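You operate a simulated robot arm through the tools that you are given. There is no shell and no other tool. Be economical: measure what you need, move in short steps, check, and stop when the job is done.

The job below is to be done with a simulated robot arm. You get a single attempt, and the scene is never put back.

TASK
Wipe the dye splash under the dye bottle off the bench.
Fine: bottle and cloth pad go back where they stood. Set down upright: dye bottle. What is to be rubbed or washed off counts as gone when no trace of it is left.

The check looks at the end state, three seconds after you hand in, the way a careful person would. Anything else that was tipped, shoved, dropped, spilled or broken makes it a failure. Flat cloth is picked up by pressing the open fingertips on it (5 to 10 N) and closing them slowly along it; thin cloth reads only 2 to 8 mm in the jaws.

THE ROBOT
A 7-joint arm with a two-finger parallel gripper, fixed in place. Base frame: the origin is at the foot of the arm, x ahead of it, y to its left, z up. Readings come in mm, rad, newtons and seconds.
With the tool pointing down near the work surface it reaches from about 320 to 780 mm from the base axis. Its first joint turns from -2.897 to 2.897 rad. Payload 3.91 kg.
The tool frame sits at the grasp point between the pads (the TCP): z along the fingers, y along the line on which they close. The tips reach 30 mm beyond it. Largest opening 110 mm; finger width 20, thickness 10; the body of the gripper, 48 by 112 mm, starts 55 mm behind the TCP.
Orientation is that of the tool frame in the base frame, as [roll, pitch, yaw] about the fixed x, y, z axes, in that order (R = Rz(yaw) Ry(pitch) Rx(roll)). With the fingers straight down and closing along the base's y, the tool's x points along the base's -x, its y along +y and its z along -z.

THE INTERFACE
- The arm moves only by the tool play_rows. Its arguments are lists of equal length, an entry for each row: "turn": the turn, a rotation vector about the tool's x, y, z in rad, a list of three; "translation": the shift along the tool's x, y, z in cm, a list of three; "claw": the gripper command, from -1 (fully open) to 1 (shut), values between in proportion. In form: {"turn": [[wx, wy, wz], ...], "translation": [[x, y, z], ...], "claw": [claw, ...]}. A call has 1 to 10 rows; each row is the pose to reach, as a shift and turn from the pose commanded when the call began, along the tool's axes at that moment. Each row takes 0.2 s and may step no farther than 50 mm and 0.15 rad from the row before; otherwise, or with a gripper value out of range, the whole call is refused. A pose out of reach is approached as far as the arm can. The call stops where the force on the tool passes 40 N (or 10 N more than at its start, if that is more) or the arm is blocked; 0.2 s more then pass. The fingers move at their own pace (about 153 mm/s each) and stop on an object; they squeeze with about 31 N. The grip force told is the motor's: it shows also when the fingers shut on nothing. Time passes only in rows, and 0.2 s behind the last, so rows that repeat a pose let the fingers close. It gives the time, the measured TCP pose, the force on the tool (base axes), the opening and the grip force at its end, in the units of the frame above (readings bear some noise), with the torque about the TCP (base axes, N m) and any sound that the robot's microphone picked up.
- Cameras (640 x 400 px; columns grow to the right, rows downward): "scene" is fixed at [404.3, 504.8, 1376.3]; the picture's right is [-0.97, -0.25, 0.00], its down [-0.14, 0.54, -0.83] and it looks along [0.21, -0.80, -0.56] (base axes); focal length 322 px, centre (320, 200). "wrist" rides on the gripper at [77, 7, -115] in the tool frame; the picture's right is [-0.09, 1.00, 0.00], its down [-0.80, -0.07, -0.59] and it looks along [-0.59, -0.05, 0.80] (tool axes); focal length 270 px, centre (320, 200).
- camera(camera): a new picture of that camera. No time passes.
- move_column(by): slides the trunk up (or, below 0, down) by that many mm; the arm rides with it, the base frame stays. It gives what a move gives, with no picture.
- pixel_to_xyz(camera, pixels): for up to 12 pixels [column, row] of the newest picture of that camera ("zoom" is the newest enlarged one), the place [x, y, z] in the base frame of the surface seen there, good to about 2 mm, but the place of the scene camera against the robot may be out by one fixed shift of up to 18 mm in any direction. No time passes.
- close_up(camera, box): a new picture of the part [left, top, right, bottom] of that camera's present view, enlarged. No time passes.
- job_done(): hands the job in; it is judged then, once.

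Work in short steps. Measure before you move; look again where a grasp or a placing could have gone wrong, and mend it. You have 80 turns and 34 pictures in all, those below and enlarged ones among them. Open the gripper and draw the arm clear of the work before you hand the job in, unless the task says otherwise; then end with one line.

The tools are called after "Request:" by a JSON object that holds its "fn" and its "kwargs". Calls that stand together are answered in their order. play_rows: Moves the arm, as the interface text tells. Its arguments: {"type":"object","properties":{"turn":{"type":"array","items":{"type":"array","items":{"type":"number"}}},"translation":{"type":"array","items":{"type":"array","items":{"type":"number"}}},"claw":{"type":"array","items":{"type":"number"}}},"required":["turn","translation","claw"]} The other tools are called the same way: move_column (by) slides the trunk up or down; camera (camera) takes a picture; pixel_to_xyz (camera, pixels) gives the place of the surface under pixels of a picture; close_up (camera, box) takes an enlarged picture of a part of a camera's view; job_done () hands the job in.

At the start:

```text
clock: 0.0
position: [480.6, 16.5, 1092.3]
tcp_rot: [-3.141, 0.0, 3.141]
force: [-0.7, 0.5, -0.2]
moment: [0.03, 0.02, 0.01]
opening: 110.1
grip_force: 0.0
trunk travel left (down, up): [-575.0, 35.0]
```

scene: 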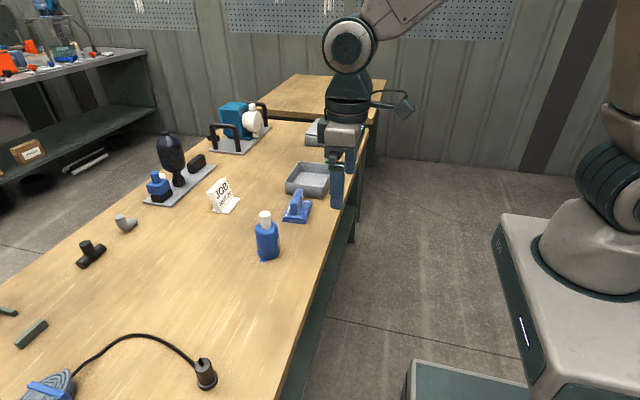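
wrist: 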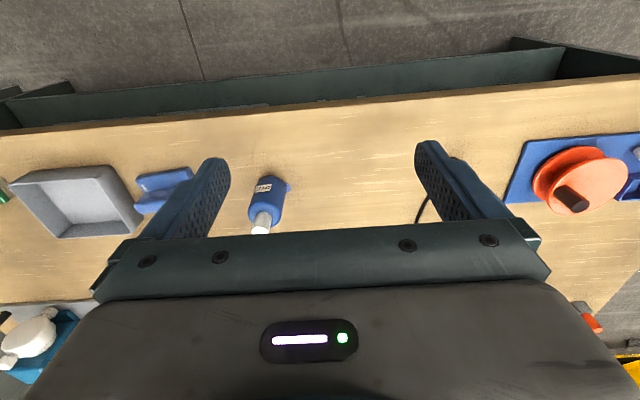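

The scene shows the dye bottle at (267,238) and a blue pad at (297,206), probably the cloth pad. I'll enlarge that part and measure it.

Request:
{"fn": "close_up", "kwargs": {"camera": "scene", "box": [200, 150, 360, 280]}}

Request:
{"fn": "pixel_to_xyz", "kwargs": {"camera": "scene", "pixels": [[265, 214], [267, 240], [267, 258], [260, 262], [297, 200], [297, 215], [285, 220], [307, 220], [240, 250], [308, 180], [225, 190], [300, 270]]}}

Request:
{"fn": "pixel_to_xyz", "kwargs": {"camera": "wrist", "pixels": [[262, 222], [265, 190], [288, 187], [170, 180], [150, 200], [290, 240], [300, 180], [90, 200], [330, 150], [264, 176]]}}

```text
3.08 times, centred on (280, 215) of scene
```

zoom: 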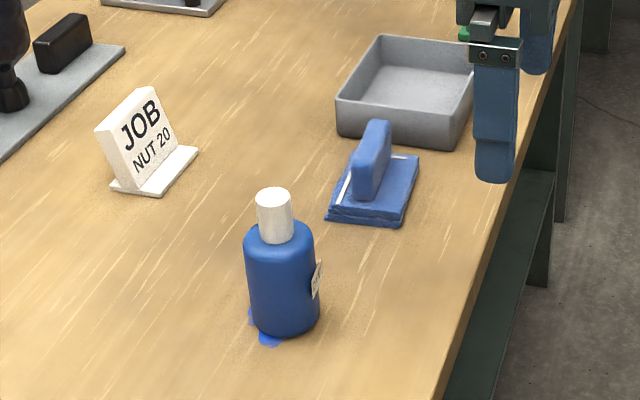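

```text
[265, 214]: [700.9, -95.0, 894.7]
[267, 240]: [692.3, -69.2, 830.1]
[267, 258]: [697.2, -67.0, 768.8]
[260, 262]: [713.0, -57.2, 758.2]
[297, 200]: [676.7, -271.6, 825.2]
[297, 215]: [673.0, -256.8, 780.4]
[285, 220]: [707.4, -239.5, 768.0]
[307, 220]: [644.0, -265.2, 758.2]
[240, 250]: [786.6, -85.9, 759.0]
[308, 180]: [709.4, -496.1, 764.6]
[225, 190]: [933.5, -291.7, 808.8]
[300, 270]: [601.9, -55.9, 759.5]
```

```text
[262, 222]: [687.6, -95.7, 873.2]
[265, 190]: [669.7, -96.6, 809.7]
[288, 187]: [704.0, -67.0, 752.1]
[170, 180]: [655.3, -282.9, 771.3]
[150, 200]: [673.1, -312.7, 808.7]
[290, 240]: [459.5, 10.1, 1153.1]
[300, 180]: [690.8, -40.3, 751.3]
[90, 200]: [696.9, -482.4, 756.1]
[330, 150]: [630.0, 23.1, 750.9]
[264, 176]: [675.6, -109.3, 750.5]
```

The wrist camera puts the bench at z≈751, the bottle near (690,-85) and the pad near (665,-290). I'll move the wrist camera closer, staying above everything.

Request:
{"fn": "play_rows", "kwargs": {"turn": [[0, 0, 0], [0, 0, 0], [0, 0, 0], [0, 0, 0], [0, 0, 0], [0, 0, 0]], "translation": [[-1.3, -3.1, 1.5], [-2.6, -6.2, 3], [-4, -9.3, 4.6], [-5.3, -12.4, 6.1], [-6.6, -15.5, 7.6], [-8, -18.6, 9.2]], "claw": [-1, -1, -1, -1, -1, -1]}}

Request:
{"fn": "camera", "kwargs": {"camera": "wrist"}}

```text
clock: 1.4
position: [562.1, -170.1, 1001.6]
tcp_rot: [-3.141, 0.0, 3.141]
force: [0.0, -0.4, -0.8]
moment: [0.02, 0.0, -0.01]
opening: 110.2
grip_force: 0.1
trunk travel left (down, up): [-575.0, 35.0]
```

```text
30 pictures are left
```

wrist: 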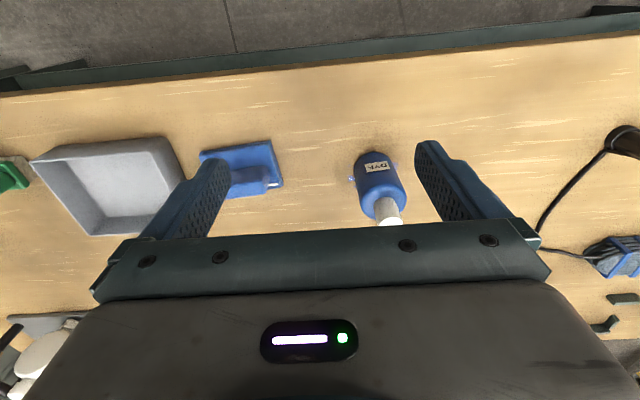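

Both objects are in view. I'll enlarge them and measure.

Request:
{"fn": "close_up", "kwargs": {"camera": "wrist", "box": [180, 120, 430, 240]}}

Request:
{"fn": "pixel_to_xyz", "kwargs": {"camera": "wrist", "pixels": [[377, 150], [356, 180], [405, 185], [388, 210], [378, 222], [400, 222], [351, 179], [202, 155], [270, 142], [283, 186], [250, 175], [250, 190]]}}

```text
2.56 times, centred on (305, 180) of wrist
```

zoom: 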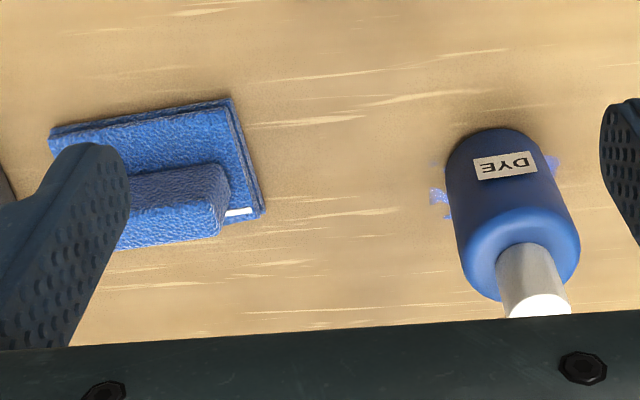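

```text
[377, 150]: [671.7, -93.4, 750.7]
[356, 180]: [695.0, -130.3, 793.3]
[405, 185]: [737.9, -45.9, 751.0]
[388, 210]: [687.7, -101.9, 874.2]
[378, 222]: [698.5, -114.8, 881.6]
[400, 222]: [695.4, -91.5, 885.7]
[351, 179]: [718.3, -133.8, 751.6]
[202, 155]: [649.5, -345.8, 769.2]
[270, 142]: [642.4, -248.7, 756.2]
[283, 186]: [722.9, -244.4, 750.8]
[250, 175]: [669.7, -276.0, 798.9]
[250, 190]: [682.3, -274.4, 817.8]
```

The bottle axis is at about (702,-100), with a body about 60 mm wide, its shoulder at z≈855 and the cap top at z≈890. Splash shows on both sides of it. I'll move above the bottle at the present height.

Request:
{"fn": "play_rows", "kwargs": {"turn": [[0, 0, 0], [0, 0, 0], [0, 0, 0], [0, 0, 0], [0, 0, 0]], "translation": [[-3, 1.5, 0], [-6, 3, 0], [-9, 4.5, 0], [-12, 6, 0], [-14, 7, 0]], "claw": [-1, -1, -1, -1, -1]}}

Request:
{"fn": "camera", "kwargs": {"camera": "wrist"}}

Request:
{"fn": "camera", "kwargs": {"camera": "scene"}}

```text
clock: 2.6
position: [703.7, -98.5, 1000.2]
tcp_rot: [-3.141, -0.001, -3.14]
force: [0.1, 0.0, 0.0]
moment: [0.03, 0.02, -0.01]
opening: 110.0
grip_force: 0.0
trunk travel left (down, up): [-575.0, 35.0]
```

```text
28 pictures are left
```

wrist: 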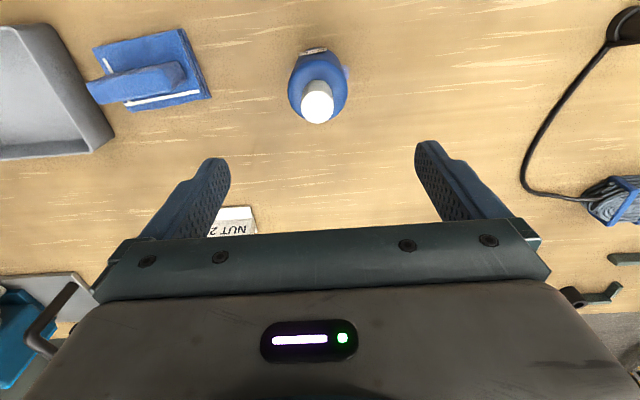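

```text
27 pictures are left
```

scene: 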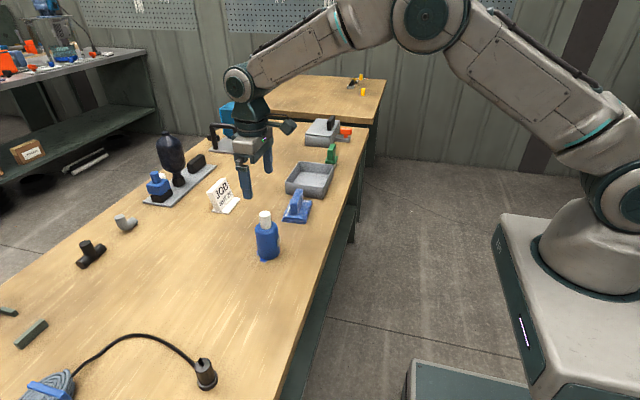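

The view from above shows the cap at (317,108). I'll measure the cap, body and pad here.

Request:
{"fn": "pixel_to_xyz", "kwargs": {"camera": "wrist", "pixels": [[317, 108], [304, 108], [331, 108], [317, 120], [290, 90], [345, 90], [625, 30], [155, 70], [95, 95], [183, 75], [155, 95], [135, 78]]}}

Request:
{"fn": "close_up", "kwargs": {"camera": "wrist", "box": [80, 10, 380, 160]}}

```text
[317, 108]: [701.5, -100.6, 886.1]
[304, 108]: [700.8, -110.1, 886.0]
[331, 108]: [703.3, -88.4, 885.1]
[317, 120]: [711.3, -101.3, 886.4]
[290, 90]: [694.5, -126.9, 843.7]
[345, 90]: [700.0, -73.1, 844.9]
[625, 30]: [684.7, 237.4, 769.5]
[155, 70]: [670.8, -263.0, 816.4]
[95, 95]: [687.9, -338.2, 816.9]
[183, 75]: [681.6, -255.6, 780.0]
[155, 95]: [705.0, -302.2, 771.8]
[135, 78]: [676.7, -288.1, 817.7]
```

```text
2.13 times, centred on (230, 85) of wrist
```

zoom: 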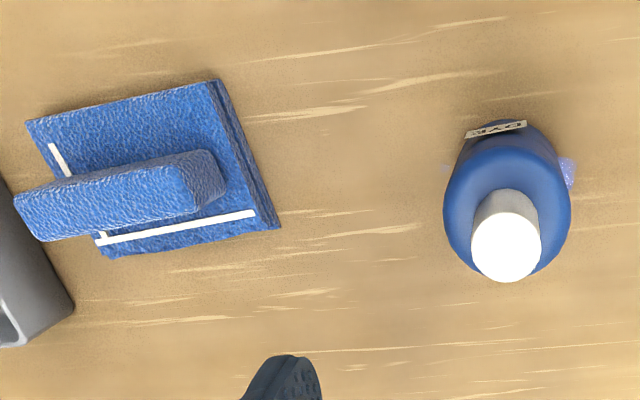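

The bottle axis is at (702,-100.5) and its top at z=886. I'll descend 157 mm so the pads sit on the upper body and the palm clears the cap by about 12 mm.

Request:
{"fn": "play_rows", "kwargs": {"turn": [[0, 0, 0], [0, 0, 0], [0, 0, 0], [0, 0, 0], [0, 0, 0], [0, 0, 0]], "translation": [[0.15, -0.2, 3], [0.15, -0.2, 6], [0.15, -0.2, 9], [0.15, -0.2, 12], [0.15, -0.2, 14.2], [0.15, -0.2, 15.7]], "claw": [-1, -1, -1, -1, -1, -1]}}

```text
clock: 4.0
position: [700.4, -101.4, 842.9]
tcp_rot: [3.141, 0.0, 3.14]
force: [0.5, -1.0, -0.3]
moment: [-0.01, -0.04, -0.02]
opening: 109.6
grip_force: 0.1
trunk travel left (down, up): [-575.0, 35.0]
```

In position with no contact. I'll close on the body gradually.

Request:
{"fn": "play_rows", "kwargs": {"turn": [[0, 0, 0], [0, 0, 0], [0, 0, 0], [0, 0, 0], [0, 0, 0], [0, 0, 0]], "translation": [[0, 0, 0], [0, 0, 0], [0, 0, 0], [0, 0, 0], [0, 0, 0], [0, 0, 0]], "claw": [-0.5, -0.2, -0.1, 0, 0.15, 0.15]}}

```text
clock: 5.4
position: [699.7, -100.9, 842.6]
tcp_rot: [3.14, 0.0, 3.141]
force: [1.4, 0.1, 0.0]
moment: [0.04, 0.01, -0.01]
opening: 59.0
grip_force: 31.2
trunk travel left (down, up): [-575.0, 35.0]
```

The bottle is gripped at 59 mm with 31 N. I'll lift it 60 mm.

Request:
{"fn": "play_rows", "kwargs": {"turn": [[0, 0, 0], [0, 0, 0], [0, 0, 0], [0, 0, 0], [0, 0, 0]], "translation": [[0, 0, -0.5], [0, 0, -1.5], [0, 0, -3], [0, 0, -4.5], [0, 0, -6]], "claw": [0.3, 0.3, 0.3, 0.3, 0.3]}}

Request:
{"fn": "close_up", "kwargs": {"camera": "scene", "box": [200, 150, 360, 280]}}

```text
clock: 6.6
position: [699.6, -102.4, 903.3]
tcp_rot: [-3.141, -0.003, 3.141]
force: [0.1, -0.1, -2.5]
moment: [0.06, 0.01, -0.02]
opening: 59.0
grip_force: 31.0
trunk travel left (down, up): [-575.0, 35.0]
```

```text
3.08 times, centred on (280, 215) of scene
```

zoom: 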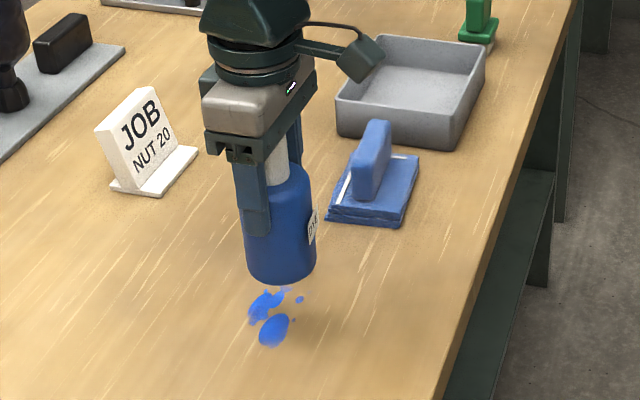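

The bottle is off the bench and the splash is uncovered beneath it. I'll carry the bottle about 200 mm toward +y, to a clear spot at about (650,100).

Request:
{"fn": "play_rows", "kwargs": {"turn": [[0, 0, 0], [0, 0, 0], [0, 0, 0], [0, 0, 0], [0, 0, 0], [0, 0, 0], [0, 0, 0], [0, 0, 0]], "translation": [[0.4, 1.6, 0], [1.1, 4.4, 0], [2, 8, 0], [3, 12, 0], [4, 16, 0], [4.6, 18.6, 0], [5, 20, 0], [5, 20, 0]], "claw": [0.3, 0.3, 0.3, 0.3, 0.3, 0.3, 0.3, 0.3]}}

Request:
{"fn": "camera", "kwargs": {"camera": "scene"}}

```text
clock: 8.4
position: [648.8, 97.2, 904.1]
tcp_rot: [-3.141, 0.0, 3.139]
force: [0.6, -0.2, -3.1]
moment: [0.01, 0.0, 0.02]
opening: 59.1
grip_force: 31.0
trunk travel left (down, up): [-575.0, 35.0]
```

```text
24 pictures are left
```

scene: 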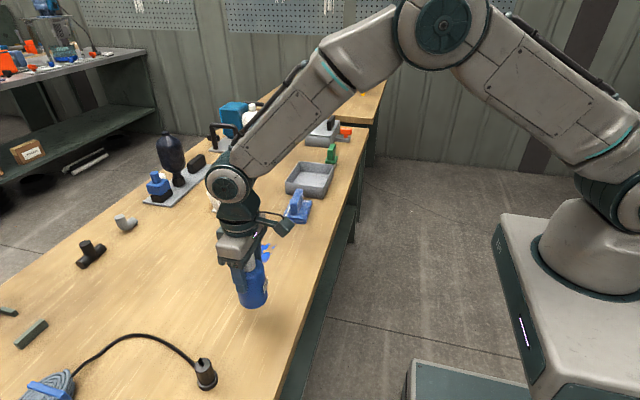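

The spot below the bottle is clear, so I'll lower it. I'll stop just above the bench, then go gently to contact.

Request:
{"fn": "play_rows", "kwargs": {"turn": [[0, 0, 0], [0, 0, 0], [0, 0, 0], [0, 0, 0], [0, 0, 0], [0, 0, 0], [0, 0, 0]], "translation": [[0, 0, 1.5], [0, 0, 3], [0, 0, 4.5], [0, 0, 5.4], [0, 0, 5.8], [0, 0, 6.0], [0, 0, 6.1]], "claw": [0.3, 0.3, 0.3, 0.3, 0.3, 0.3, 0.3]}}

```text
clock: 10.0
position: [650.3, 98.7, 842.6]
tcp_rot: [3.141, 0.0, -3.141]
force: [-0.4, 0.5, -1.8]
moment: [-0.01, 0.01, 0.03]
opening: 59.2
grip_force: 31.2
trunk travel left (down, up): [-575.0, 35.0]
```

The force is still -1.8 N, so the bottle is barely touching. I'll ease down up to 2 mm more.

Request:
{"fn": "play_rows", "kwargs": {"turn": [[0, 0, 0], [0, 0, 0]], "translation": [[0, 0, 0.05], [0, 0, 0.1]], "claw": [0.3, 0.3]}}

```text
clock: 10.6
position: [650.9, 98.6, 843.6]
tcp_rot: [3.141, 0.0, 3.142]
force: [1.9, 0.6, 1.9]
moment: [-0.02, -0.01, 0.0]
opening: 59.1
grip_force: 31.3
trunk travel left (down, up): [-575.0, 35.0]
```

The force has turned to about +2 N, so the bottle is on the bench. I'll release it slowly and rise straight up.

Request:
{"fn": "play_rows", "kwargs": {"turn": [[0, 0, 0], [0, 0, 0], [0, 0, 0], [0, 0, 0], [0, 0, 0], [0, 0, 0], [0, 0, 0], [0, 0, 0], [0, 0, 0]], "translation": [[0, 0, 0], [0, 0, 0], [0, 0, 0], [0, 0, -1], [0, 0, -4], [0, 0, -8], [0, 0, -12], [0, 0, -14], [0, 0, -16]], "claw": [-0.2, -0.5, -0.9, -1, -1, -1, -1, -1, -1]}}

```text
clock: 12.6
position: [650.3, 97.2, 1000.6]
tcp_rot: [-3.14, -0.001, -3.141]
force: [-0.1, 0.6, -0.1]
moment: [0.0, 0.0, 0.06]
opening: 109.9
grip_force: 0.0
trunk travel left (down, up): [-575.0, 35.0]
```

The bottle is released. I'll move over to view the splash and the pad together.

Request:
{"fn": "play_rows", "kwargs": {"turn": [[0, 0, 0], [0, 0, 0], [0, 0, 0], [0, 0, 0], [0, 0, 0], [0, 0, 0], [0, 0, 0]], "translation": [[0.1, -4, 0], [0.2, -8, 0], [0.3, -12, 0], [0.4, -16, 0], [0.6, -20, 0], [0.8, -24, 0], [1, -27.7, 0]], "claw": [-1, -1, -1, -1, -1, -1, -1]}}

Request:
{"fn": "camera", "kwargs": {"camera": "wrist"}}

Request:
{"fn": "close_up", "kwargs": {"camera": "wrist", "box": [200, 40, 440, 230]}}

```text
clock: 14.2
position: [638.6, -179.5, 1001.9]
tcp_rot: [-3.141, -0.001, 3.139]
force: [0.1, 0.1, 0.4]
moment: [0.0, -0.02, 0.0]
opening: 110.1
grip_force: 0.1
trunk travel left (down, up): [-575.0, 35.0]
```

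```text
23 pictures are left
```

wrist: 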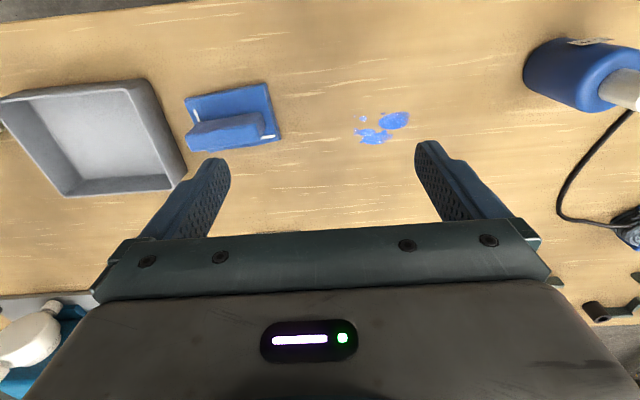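

```text
2.11 times, centred on (320, 135) of wrist
```

zoom: 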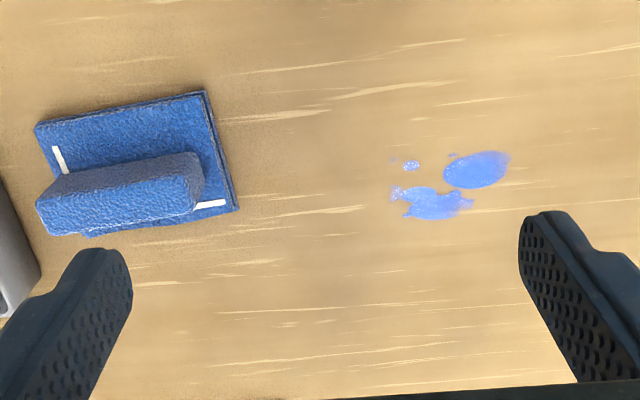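

I'll measure the splash extents, the pad corners and the handle's top face in the enlarged view.

Request:
{"fn": "pixel_to_xyz", "kwargs": {"camera": "zoom", "pixels": [[392, 193], [405, 216], [509, 155], [470, 205], [411, 165], [395, 158], [452, 154], [480, 188]]}}

Request:
{"fn": "pixel_to_xyz", "kwargs": {"camera": "zoom", "pixels": [[37, 127], [203, 95], [237, 208], [205, 110], [42, 203], [48, 232], [185, 182], [190, 212], [115, 200], [110, 140], [215, 190], [232, 203]]}}

```text
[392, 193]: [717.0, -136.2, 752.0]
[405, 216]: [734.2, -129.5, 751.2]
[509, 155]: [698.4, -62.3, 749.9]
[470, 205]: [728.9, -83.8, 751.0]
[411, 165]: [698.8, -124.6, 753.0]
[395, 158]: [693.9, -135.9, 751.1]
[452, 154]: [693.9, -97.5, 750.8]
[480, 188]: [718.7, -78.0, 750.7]
```

```text
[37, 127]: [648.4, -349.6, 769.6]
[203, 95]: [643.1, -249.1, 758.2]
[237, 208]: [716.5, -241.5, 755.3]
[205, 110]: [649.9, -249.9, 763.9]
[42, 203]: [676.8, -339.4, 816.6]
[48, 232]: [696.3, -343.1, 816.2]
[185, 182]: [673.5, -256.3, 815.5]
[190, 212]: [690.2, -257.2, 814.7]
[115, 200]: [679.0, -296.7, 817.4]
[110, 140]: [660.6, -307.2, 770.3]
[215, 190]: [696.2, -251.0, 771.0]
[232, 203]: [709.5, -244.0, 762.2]
```

The handle's top face is centred near (684,-299) at z=816, about 22 mm thick in x, and the pad is turned about 0.06 rad. I'll rotate the gripper 1.5 rad to close across the handle while moving above it.

Request:
{"fn": "play_rows", "kwargs": {"turn": [[0, 0, 0.15], [0, 0, 0.3], [0, 0, 0.45], [0, 0, 0.6], [0, 0, 0.75], [0, 0, 0.9], [0, 0, 1.05], [0, 0, 1.2], [0, 0, 1.35], [0, 0, 1.5]], "translation": [[-0.45, -1.2, 0.9], [-0.9, -2.4, 1.8], [-1.36, -3.6, 2.7], [-1.8, -4.8, 3.6], [-2.27, -6, 4.5], [-2.7, -7.2, 5.4], [-3.2, -8.4, 6.3], [-3.6, -9.6, 7.2], [-4.1, -10.8, 8.1], [-4.54, -11.95, 9]], "claw": [-1, -1, -1, -1, -1, -1, -1, -1, -1, -1]}}

Request:
{"fn": "camera", "kwargs": {"camera": "wrist"}}

```text
clock: 16.4
position: [686.6, -298.6, 910.5]
tcp_rot: [3.141, 0.0, 1.638]
force: [0.2, -0.5, -0.7]
moment: [0.0, 0.02, 0.02]
opening: 110.1
grip_force: 0.1
trunk travel left (down, up): [-575.0, 35.0]
```

```text
21 pictures are left
```

wrist: 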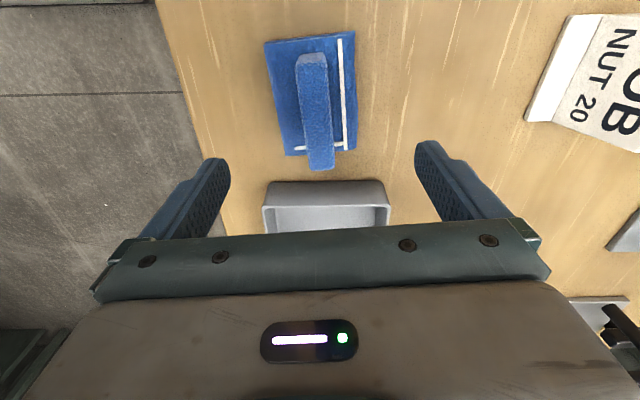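

The gripper is turned. I'll measure the handle and pad corners from here to centre the grasp and record the pad's home position.

Request:
{"fn": "pixel_to_xyz", "kwargs": {"camera": "wrist", "pixels": [[298, 70], [328, 70], [309, 160], [332, 160], [313, 75], [321, 160], [320, 168], [265, 43], [353, 34], [356, 148], [286, 153], [320, 182]]}}

Request:
{"fn": "close_up", "kwargs": {"camera": "wrist", "box": [240, 20, 400, 220]}}

```text
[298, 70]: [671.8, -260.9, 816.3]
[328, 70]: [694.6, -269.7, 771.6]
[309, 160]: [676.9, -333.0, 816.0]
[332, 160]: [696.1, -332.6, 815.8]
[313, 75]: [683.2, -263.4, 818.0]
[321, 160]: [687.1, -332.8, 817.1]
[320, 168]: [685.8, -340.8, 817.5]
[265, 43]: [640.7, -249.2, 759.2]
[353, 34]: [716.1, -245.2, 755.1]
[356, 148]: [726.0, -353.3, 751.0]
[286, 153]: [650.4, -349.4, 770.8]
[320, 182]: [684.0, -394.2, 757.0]
```

```text
2.00 times, centred on (320, 120) of wrist
```

zoom: 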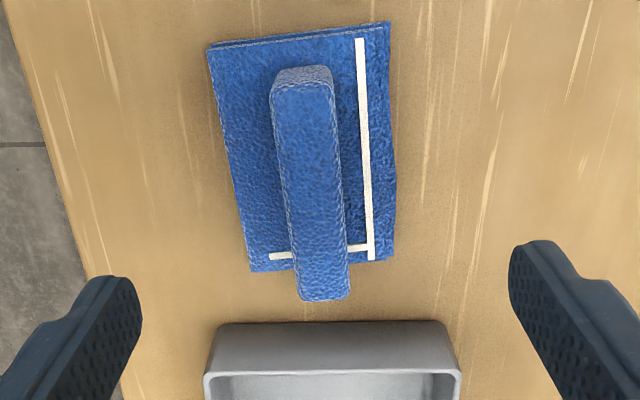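

The handle is centred at (684.7,-298) and aligned with the gripper. I'll descend to TCP z≈806, with the tips 5 mm above the pad top, and close.

Request:
{"fn": "play_rows", "kwargs": {"turn": [[0, 0, 0], [0, 0, 0], [0, 0, 0], [0, 0, 0], [0, 0, 0]], "translation": [[0, -0.18, 3], [0, -0.18, 6], [0, -0.18, 8.5], [0, -0.18, 9.8], [0, -0.18, 10.4]], "claw": [-1, -1, -1, -1, -1]}}

Request:
{"fn": "play_rows", "kwargs": {"turn": [[0, 0, 0], [0, 0, 0], [0, 0, 0], [0, 0, 0], [0, 0, 0], [0, 0, 0]], "translation": [[0, 0, 0], [0, 0, 0], [0, 0, 0], [0, 0, 0], [0, 0, 0], [0, 0, 0]], "claw": [-0.3, 0.2, 0.4, 0.6, 0.8, 0.8]}}

```text
clock: 17.6
position: [682.1, -298.5, 806.9]
tcp_rot: [3.142, 0.0, 1.641]
force: [0.6, 1.3, -0.7]
moment: [0.01, -0.01, -0.02]
opening: 109.7
grip_force: 0.1
trunk travel left (down, up): [-575.0, 35.0]
```

```text
clock: 19.0
position: [682.2, -298.9, 808.1]
tcp_rot: [3.141, 0.0, 1.64]
force: [-0.1, -0.4, -0.3]
moment: [-0.05, -0.01, 0.03]
opening: 23.6
grip_force: 31.0
trunk travel left (down, up): [-575.0, 35.0]
```

The handle is gripped at 23.6 mm. I'll lift 40 mm and carry the pad above the splash centre at about (713,-100).

Request:
{"fn": "play_rows", "kwargs": {"turn": [[0, 0, 0], [0, 0, 0], [0, 0, 0], [0, 0, 0], [0, 0, 0], [0, 0, 0], [0, 0, 0], [0, 0, 0], [0, 0, 0]], "translation": [[0, 0, -1], [0, 0, -2.5], [0, 0, -4], [3, 0.7, -4], [7, 1.6, -4], [11, 2.5, -4], [15, 3.4, -4], [18.5, 4.2, -4], [19.64, 4.47, -4]], "claw": [0.8, 0.8, 0.8, 0.8, 0.8, 0.8, 0.8, 0.8, 0.8]}}

Request:
{"fn": "close_up", "kwargs": {"camera": "scene", "box": [180, 150, 360, 310]}}

```text
clock: 21.0
position: [713.6, -97.4, 846.9]
tcp_rot: [3.141, 0.0, 1.641]
force: [0.3, 0.7, -0.3]
moment: [0.0, -0.03, -0.02]
opening: 23.7
grip_force: 30.7
trunk travel left (down, up): [-575.0, 35.0]
```

```text
2.50 times, centred on (270, 230) of scene
```

zoom: 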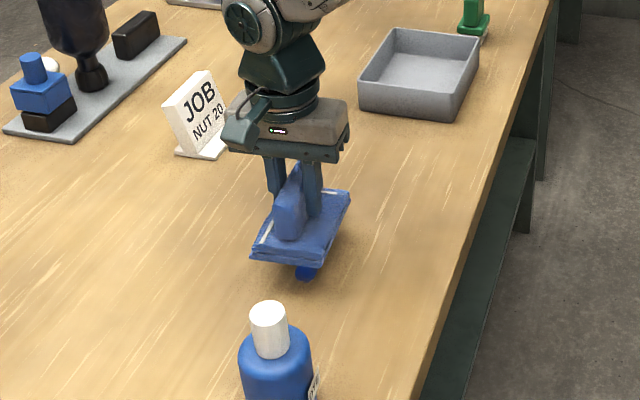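

The pad is held over the splash and the spot where it stood is clean. I'll lower it to the bench and press lightly.

Request:
{"fn": "play_rows", "kwargs": {"turn": [[0, 0, 0], [0, 0, 0], [0, 0, 0], [0, 0, 0], [0, 0, 0]], "translation": [[0, 0, 1.5], [0, 0, 3], [0, 0, 3.7], [0, 0, 4], [0, 0, 4.2]], "claw": [0.8, 0.8, 0.8, 0.8, 0.8]}}

```text
clock: 22.2
position: [713.0, -98.9, 807.7]
tcp_rot: [3.138, 0.0, 1.641]
force: [-2.4, 0.0, 10.9]
moment: [0.15, 0.42, 0.06]
opening: 23.4
grip_force: 30.7
trunk travel left (down, up): [-575.0, 35.0]
```

The pad presses on the bench with about 11 N. I'll scrub back and forth across the splash in both directions.

Request:
{"fn": "play_rows", "kwargs": {"turn": [[0, 0, 0], [0, 0, 0], [0, 0, 0], [0, 0, 0], [0, 0, 0], [0, 0, 0], [0, 0, 0], [0, 0, 0], [0, 0, 0], [0, 0, 0]], "translation": [[0, 2, 0], [0, 4, 0], [0, 1, 0], [0, -2, 0], [0, -4, 0], [0, -1, 0], [0, 2, 0], [0, 4, 0], [0, 1, 0], [0, -3, 0]], "claw": [0.8, 0.8, 0.8, 0.8, 0.8, 0.8, 0.8, 0.8, 0.8, 0.8]}}

Request:
{"fn": "play_rows", "kwargs": {"turn": [[0, 0, 0], [0, 0, 0], [0, 0, 0], [0, 0, 0], [0, 0, 0], [0, 0, 0], [0, 0, 0], [0, 0, 0], [0, 0, 0], [0, 0, 0]], "translation": [[0, 3, 0], [2, 3, 0], [5, 3, 0], [2, 3, 0], [-2, 3, 0], [-5, 3, 0], [-2, 3, 0], [2, 3, 0], [4, 3, 0], [0, 3, 0]], "claw": [0.8, 0.8, 0.8, 0.8, 0.8, 0.8, 0.8, 0.8, 0.8, 0.8]}}

```text
clock: 24.4
position: [687.1, -100.1, 808.0]
tcp_rot: [3.136, 0.002, 1.641]
force: [5.5, 2.5, 24.3]
moment: [-0.08, 0.11, 0.02]
opening: 23.4
grip_force: 30.7
trunk travel left (down, up): [-575.0, 35.0]
```

```text
clock: 26.6
position: [714.8, -98.9, 805.8]
tcp_rot: [3.138, 0.0, 1.641]
force: [2.7, 1.5, 15.5]
moment: [0.47, 0.3, -0.02]
opening: 23.6
grip_force: 31.2
trunk travel left (down, up): [-575.0, 35.0]
```

I'll lift the pad and move it aside in -y to see the result with the scene camera.

Request:
{"fn": "play_rows", "kwargs": {"turn": [[0, 0, 0], [0, 0, 0], [0, 0, 0], [0, 0, 0], [0, 0, 0], [0, 0, 0]], "translation": [[0, 0, -2], [0, 0, -5], [-4, 0, -7], [-8, -0.5, -7], [-12, -1, -7], [-16, -1.5, -7]], "claw": [0.8, 0.8, 0.8, 0.8, 0.8, 0.8]}}

Request:
{"fn": "close_up", "kwargs": {"camera": "scene", "box": [200, 190, 320, 290]}}

```text
clock: 28.0
position: [715.9, -259.1, 875.5]
tcp_rot: [3.141, 0.002, 1.641]
force: [0.3, -0.6, -1.0]
moment: [0.08, 0.01, -0.01]
opening: 23.5
grip_force: 31.1
trunk travel left (down, up): [-575.0, 35.0]
```

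```text
4.00 times, centred on (260, 240) of scene
```

zoom: 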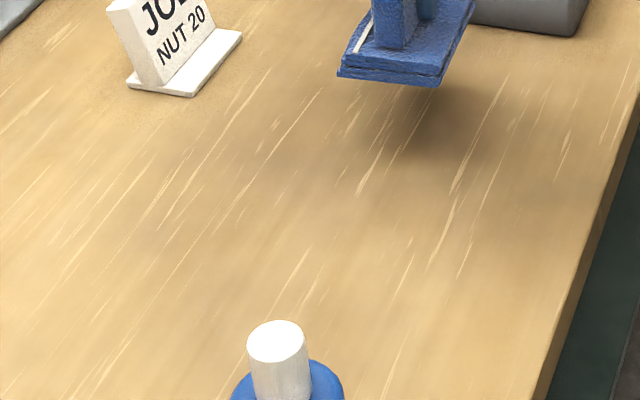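

The bench looks clean where the splash was. I'll settle and re-read the pose before putting the pad back.

Request:
{"fn": "play_rows", "kwargs": {"turn": [[0, 0, 0]], "translation": [[0, 0, 0]], "claw": [0.8]}}

Request:
{"fn": "close_up", "kwargs": {"camera": "wrist", "box": [160, 60, 480, 260]}}

```text
clock: 28.4
position: [716.0, -257.3, 875.6]
tcp_rot: [-3.141, 0.0, 1.643]
force: [0.3, 0.4, -1.1]
moment: [-0.01, -0.02, -0.01]
opening: 23.4
grip_force: 30.9
trunk travel left (down, up): [-575.0, 35.0]
```

```text
2.00 times, centred on (320, 160) of wrist
```

zoom: 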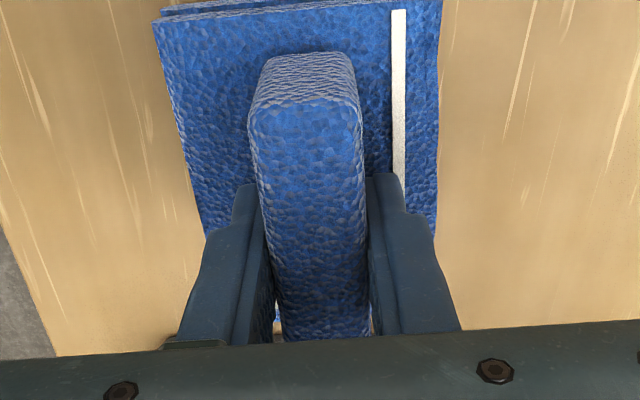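

The pose is steady at (716,-258). I'll move above the pad's home at (684,-298.6).

Request:
{"fn": "play_rows", "kwargs": {"turn": [[0, 0, 0], [0, 0, 0], [0, 0, 0]], "translation": [[-1.9, -1.7, 0], [-3.81, -3.47, 0], [-3.81, -3.47, 3]], "claw": [0.8, 0.8, 0.8]}}

```text
clock: 29.2
position: [682.0, -299.9, 846.5]
tcp_rot: [3.142, 0.0, 1.642]
force: [0.0, 0.6, -0.5]
moment: [-0.02, 0.0, -0.03]
opening: 23.5
grip_force: 30.7
trunk travel left (down, up): [-575.0, 35.0]
```

I'm within 2 mm of home. I'll nudge by 1–2 mm and lower to contact, since the grasp height was z≈807.

Request:
{"fn": "play_rows", "kwargs": {"turn": [[0, 0, 0], [0, 0, 0], [0, 0, 0], [0, 0, 0], [0, 0, 0]], "translation": [[0.1, 0.15, 1.5], [0.1, 0.15, 2.8], [0.1, 0.15, 3.5], [0.1, 0.15, 3.8], [0.1, 0.15, 3.95]], "claw": [0.8, 0.8, 0.8, 0.8, 0.8]}}

```text
clock: 30.4
position: [681.1, -298.6, 806.6]
tcp_rot: [3.141, -0.001, 1.641]
force: [0.9, -0.5, 0.0]
moment: [0.02, -0.01, 0.0]
opening: 23.7
grip_force: 30.8
trunk travel left (down, up): [-575.0, 35.0]
```

There is no contact yet. I'll ease down 2 mm more with a 2 mm shift in +x.

Request:
{"fn": "play_rows", "kwargs": {"turn": [[0, 0, 0], [0, 0, 0], [0, 0, 0]], "translation": [[0, 0.2, 0], [0, 0.2, 0.1], [0, 0.2, 0.15]], "claw": [0.8, 0.8, 0.8]}}

```text
clock: 31.2
position: [681.2, -299.5, 805.8]
tcp_rot: [-3.141, 0.001, 1.641]
force: [0.2, -1.0, 10.5]
moment: [0.47, 0.28, 0.03]
opening: 23.5
grip_force: 30.8
trunk travel left (down, up): [-575.0, 35.0]
```

The pad is seated with 10 N. I'll relieve it slightly, open slowly and rise straight up.

Request:
{"fn": "play_rows", "kwargs": {"turn": [[0, 0, 0], [0, 0, 0], [0, 0, 0], [0, 0, 0], [0, 0, 0], [0, 0, 0], [0, 0, 0], [0, 0, 0], [0, 0, 0], [0, 0, 0]], "translation": [[0, 0, -0.1], [0, 0, -0.1], [0, 0, -0.1], [0, 0, -0.1], [0, 0, -2], [0, 0, -5], [0, 0, -9], [0, 0, -13], [0, 0, -17], [0, 0, -19.5]], "claw": [0.5, 0.2, -0.2, -0.6, -0.6, -0.6, -1, -1, -1, -1]}}

Request:
{"fn": "camera", "kwargs": {"camera": "wrist"}}

Request:
{"fn": "pixel_to_xyz", "kwargs": {"camera": "wrist", "pixels": [[320, 80]]}}

```text
clock: 33.4
position: [679.8, -296.7, 999.2]
tcp_rot: [3.142, -0.001, 1.641]
force: [-0.2, 0.3, 0.4]
moment: [-0.01, 0.02, 0.0]
opening: 110.1
grip_force: 0.1
trunk travel left (down, up): [-575.0, 35.0]
```

```text
16 pictures are left
```

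wrist: 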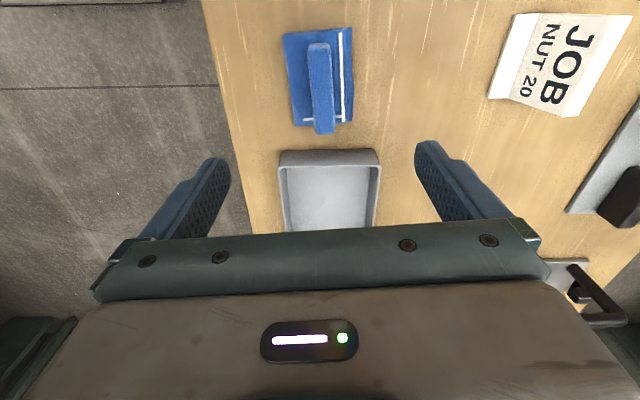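

```text
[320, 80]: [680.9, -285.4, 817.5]
```

Request:
{"fn": "pixel_to_xyz", "kwargs": {"camera": "wrist", "pixels": [[318, 55], [325, 125], [309, 60], [329, 60], [284, 38], [350, 30], [296, 123], [352, 119]]}}

```text
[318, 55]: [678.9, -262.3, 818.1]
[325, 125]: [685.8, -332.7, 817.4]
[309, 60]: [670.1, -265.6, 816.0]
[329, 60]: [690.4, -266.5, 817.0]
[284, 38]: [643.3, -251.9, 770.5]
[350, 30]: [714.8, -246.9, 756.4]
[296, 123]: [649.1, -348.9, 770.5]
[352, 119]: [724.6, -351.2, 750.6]
```

The pad is back within about 2 mm of its original place. I'll rotate the gripper back and look at the splash site.

Request:
{"fn": "play_rows", "kwargs": {"turn": [[0, 0, -0.15], [0, 0, -0.3], [0, 0, -0.45], [0, 0, -0.6], [0, 0, -0.75], [0, 0, -0.9], [0, 0, -1.05], [0, 0, -1.2], [0, 0, -1.35], [0, 0, -1.5]], "translation": [[1.2, -0.32, 0], [2.4, -0.64, 0], [3.6, -0.96, 0], [4.8, -1.28, 0], [6, -1.6, 0], [7.2, -1.92, 0], [8.4, -2.24, 0], [9.6, -2.56, 0], [10.8, -2.88, 0], [12, -3.2, 0]], "claw": [-1, -1, -1, -1, -1, -1, -1, -1, -1, -1]}}

Request:
{"fn": "camera", "kwargs": {"camera": "wrist"}}

Request:
{"fn": "close_up", "kwargs": {"camera": "wrist", "box": [300, 60, 480, 200]}}

```text
clock: 35.6
position: [641.6, -180.4, 1001.3]
tcp_rot: [-3.141, -0.001, -3.14]
force: [-0.5, 0.2, -0.6]
moment: [-0.04, 0.03, 0.02]
opening: 109.8
grip_force: 0.0
trunk travel left (down, up): [-575.0, 35.0]
```

```text
15 pictures are left
```

wrist: 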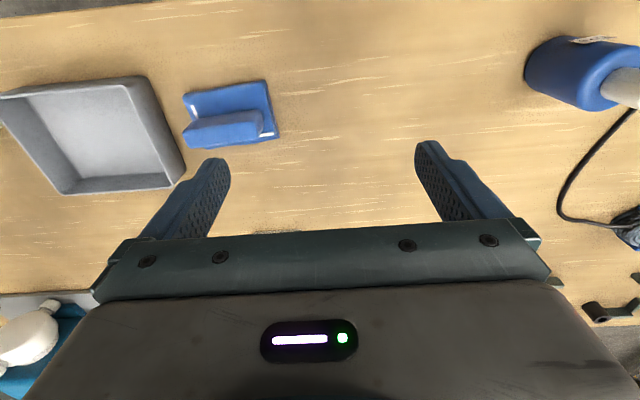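

```text
2.86 times, centred on (390, 130) of wrist
```

zoom: 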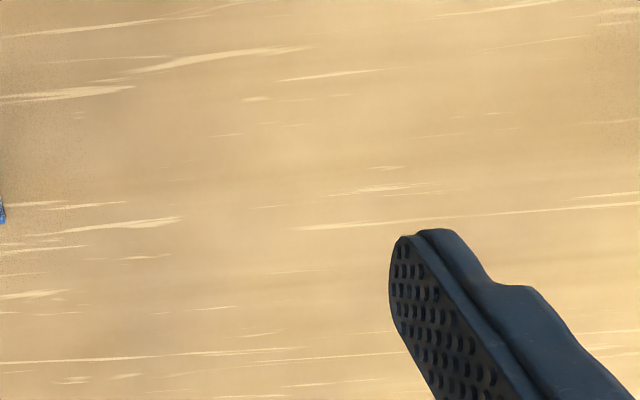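

No trace is left on the bench. I'll go back above the bottle.

Request:
{"fn": "play_rows", "kwargs": {"turn": [[0, 0, 0], [0, 0, 0], [0, 0, 0], [0, 0, 0], [0, 0, 0], [0, 0, 0], [0, 0, 0]], "translation": [[-0.1, 4, 0], [-0.3, 8, 0], [-0.4, 12, 0], [-0.5, 16, 0], [-0.6, 20, 0], [-0.8, 24, 0], [-0.85, 27.9, 0]], "claw": [-1, -1, -1, -1, -1, -1, -1]}}

Request:
{"fn": "camera", "kwargs": {"camera": "wrist"}}

Request:
{"fn": "pixel_to_xyz", "kwargs": {"camera": "wrist", "pixels": [[317, 108], [304, 108], [331, 108], [290, 90], [345, 90]]}}

```text
clock: 37.2
position: [649.2, 97.5, 1000.4]
tcp_rot: [3.141, -0.001, 3.141]
force: [-0.2, -0.1, -0.1]
moment: [0.02, -0.03, 0.0]
opening: 110.1
grip_force: 0.2
trunk travel left (down, up): [-575.0, 35.0]
```

```text
13 pictures are left
```

wrist: 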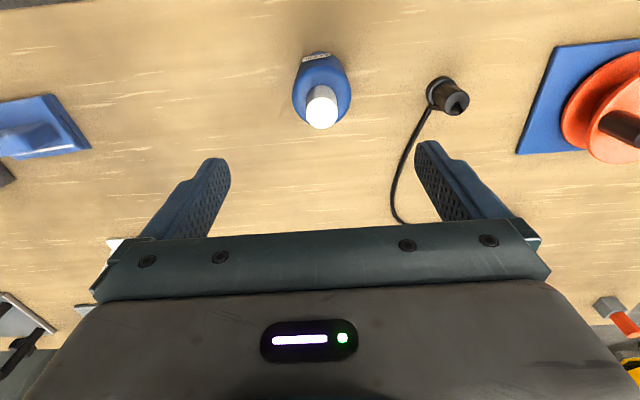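

```text
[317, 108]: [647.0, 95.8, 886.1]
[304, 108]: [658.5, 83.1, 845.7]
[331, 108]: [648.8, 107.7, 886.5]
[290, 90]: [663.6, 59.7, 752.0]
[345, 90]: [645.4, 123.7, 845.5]
```

The bottle stands upright at about (651,99) and the gripper is nearly centred. I'll descend as before.

Request:
{"fn": "play_rows", "kwargs": {"turn": [[0, 0, 0], [0, 0, 0], [0, 0, 0], [0, 0, 0], [0, 0, 0], [0, 0, 0]], "translation": [[-0.05, 0.1, 3], [-0.05, 0.1, 6], [-0.05, 0.1, 9], [-0.05, 0.1, 12], [-0.05, 0.1, 14.2], [-0.05, 0.1, 15.7]], "claw": [-1, -1, -1, -1, -1, -1]}}

Request:
{"fn": "play_rows", "kwargs": {"turn": [[0, 0, 0], [0, 0, 0], [0, 0, 0], [0, 0, 0], [0, 0, 0], [0, 0, 0]], "translation": [[0, 0, 0], [0, 0, 0], [0, 0, 0], [0, 0, 0], [0, 0, 0], [0, 0, 0]], "claw": [-0.5, -0.2, -0.1, 0, 0.15, 0.3]}}

```text
clock: 38.6
position: [652.5, 99.6, 842.5]
tcp_rot: [3.14, -0.001, -3.141]
force: [-0.2, -0.1, 0.6]
moment: [0.0, -0.03, 0.01]
opening: 109.9
grip_force: 0.0
trunk travel left (down, up): [-575.0, 35.0]
```

```text
clock: 40.0
position: [652.2, 99.1, 842.5]
tcp_rot: [-3.141, 0.0, -3.141]
force: [0.2, -1.1, -0.3]
moment: [-0.01, -0.01, -0.01]
opening: 59.2
grip_force: 31.1
trunk travel left (down, up): [-575.0, 35.0]
```

The bottle is gripped. I'll lift 60 mm and check the bench underneath for any dye.

Request:
{"fn": "play_rows", "kwargs": {"turn": [[0, 0, 0], [0, 0, 0], [0, 0, 0], [0, 0, 0], [0, 0, 0]], "translation": [[0, 0, -0.5], [0, 0, -1.5], [0, 0, -3], [0, 0, -4.5], [0, 0, -6]], "claw": [0.3, 0.3, 0.3, 0.3, 0.3]}}

Request:
{"fn": "play_rows", "kwargs": {"turn": [[0, 0, 0], [0, 0, 0], [0, 0, 0], [0, 0, 0], [0, 0, 0], [0, 0, 0], [0, 0, 0], [0, 0, 0]], "translation": [[-0.4, -1.6, 0], [-1.1, -4.4, 0], [-2, -8, 0], [-3, -12, 0], [-4, -16, 0], [-4.6, -18.6, 0], [-5, -20, 0], [-5, -20, 0]], "claw": [0.3, 0.3, 0.3, 0.3, 0.3, 0.3, 0.3, 0.3]}}

Request:
{"fn": "close_up", "kwargs": {"camera": "scene", "box": [160, 170, 360, 320]}}

```text
clock: 41.2
position: [650.9, 98.0, 902.9]
tcp_rot: [3.141, 0.0, 3.14]
force: [-1.0, -0.4, -1.7]
moment: [-0.01, -0.01, -0.04]
opening: 59.0
grip_force: 30.9
trunk travel left (down, up): [-575.0, 35.0]
```

```text
clock: 43.0
position: [700.0, -104.6, 902.7]
tcp_rot: [3.142, 0.0, 3.141]
force: [-1.0, 0.3, -3.0]
moment: [0.04, 0.03, 0.03]
opening: 59.2
grip_force: 30.7
trunk travel left (down, up): [-575.0, 35.0]
```

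```text
2.67 times, centred on (260, 245) of scene
```

zoom: 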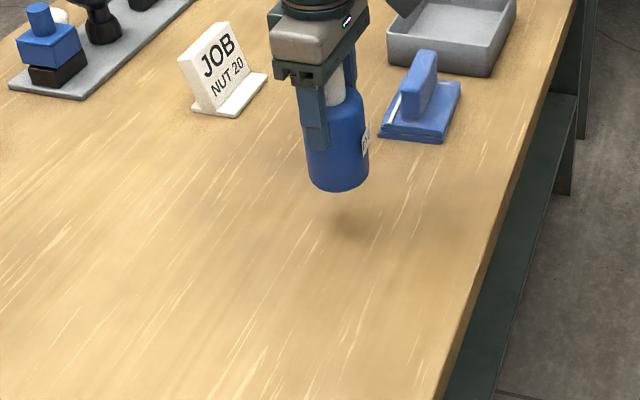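

The bench is clean everywhere and the bottle hangs over its home. I'll lower it there with a 2 mm correction in +y.

Request:
{"fn": "play_rows", "kwargs": {"turn": [[0, 0, 0], [0, 0, 0], [0, 0, 0], [0, 0, 0], [0, 0, 0], [0, 0, 0], [0, 0, 0]], "translation": [[0, 0.2, 1.5], [0, 0.2, 3], [0, 0.2, 4.5], [0, 0.2, 5.4], [0, 0.2, 5.7], [0, 0.2, 5.9], [0, 0.2, 5.95]], "claw": [0.3, 0.3, 0.3, 0.3, 0.3, 0.3, 0.3]}}

```text
clock: 44.6
position: [701.7, -99.8, 842.7]
tcp_rot: [-3.139, 0.0, 3.141]
force: [0.4, -1.1, -2.3]
moment: [0.0, 0.0, 0.01]
opening: 59.0
grip_force: 31.0
trunk travel left (down, up): [-575.0, 35.0]
```

I'm still carrying its weight (-2.3 N). I'll ease down up to 1.5 mm more.

Request:
{"fn": "play_rows", "kwargs": {"turn": [[0, 0, 0], [0, 0, 0]], "translation": [[0, 0, 0.05], [0, 0, 0.12]], "claw": [0.3, 0.3]}}

```text
clock: 45.2
position: [701.9, -100.4, 843.5]
tcp_rot: [-3.141, 0.0, -3.141]
force: [-0.9, 1.0, 1.1]
moment: [0.06, 0.14, 0.02]
opening: 59.1
grip_force: 30.7
trunk travel left (down, up): [-575.0, 35.0]
```

The bottle is on the bench, with the force now positive. I'll release it slowly and rise clear.

Request:
{"fn": "play_rows", "kwargs": {"turn": [[0, 0, 0], [0, 0, 0], [0, 0, 0], [0, 0, 0], [0, 0, 0], [0, 0, 0], [0, 0, 0], [0, 0, 0], [0, 0, 0], [0, 0, 0]], "translation": [[0, 0, 0], [0, 0, 0], [0, 0, 0], [0, 0, -1], [0, 0, -4], [0, 0, -8], [0, 0, -12], [0, 0, -16], [3, 1, -19], [7, 2, -21]], "claw": [-0.2, -0.5, -0.9, -1, -1, -1, -1, -1, -1, -1]}}

Request:
{"fn": "play_rows", "kwargs": {"turn": [[0, 0, 0], [0, 0, 0], [0, 0, 0], [0, 0, 0]], "translation": [[4, 0, -1], [8, 0, -2], [12, 0, -3], [15, 0, -4]], "claw": [-1, -1, -1, -1]}}

Request:
{"fn": "camera", "kwargs": {"camera": "wrist"}}

Request:
{"fn": "close_up", "kwargs": {"camera": "scene", "box": [160, 170, 360, 320]}}

```text
clock: 47.4
position: [631.0, -76.9, 1055.4]
tcp_rot: [-3.14, 0.001, 3.141]
force: [-0.1, -0.1, -0.1]
moment: [0.01, 0.0, 0.02]
opening: 109.9
grip_force: 0.2
trunk travel left (down, up): [-575.0, 35.0]
```

```text
clock: 48.4
position: [477.0, -77.7, 1091.1]
tcp_rot: [3.141, 0.002, 3.141]
force: [0.0, -0.4, -0.5]
moment: [-0.03, 0.0, 0.03]
opening: 109.9
grip_force: 0.1
trunk travel left (down, up): [-575.0, 35.0]
```

```text
11 pictures are left
```

wrist: 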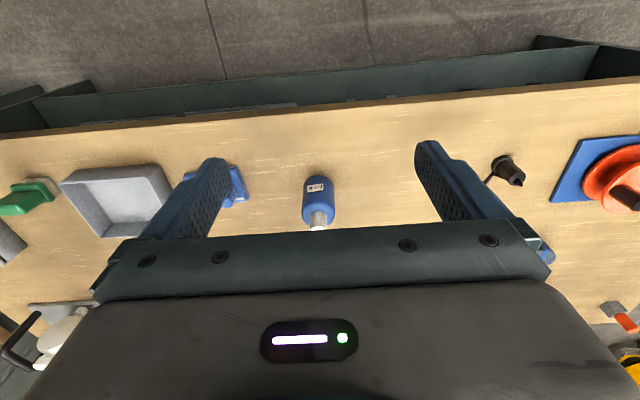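

```text
2.67 times, centred on (260, 245) of scene
```

zoom: 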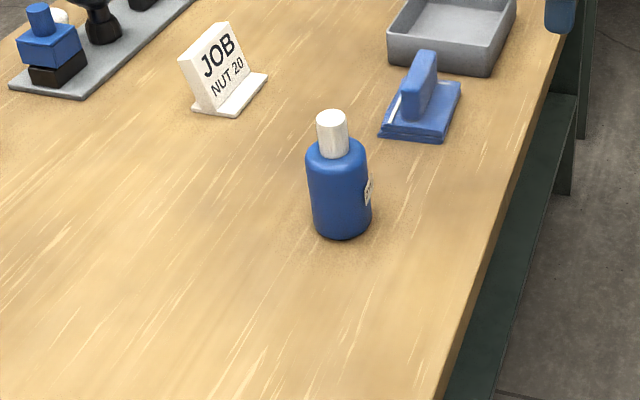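

The bottle stands upright at home, the pad is back in its place, the bench is clean and the arm is clear. I'll hand the job in.

Request:
{"fn": "job_done", "kwargs": {}}

```text
The job is handed in.
```

The dye splash is wiped off with no trace visible in the pictures, and the bottle (upright) and cloth pad are back within a few millimetres of where they stood.
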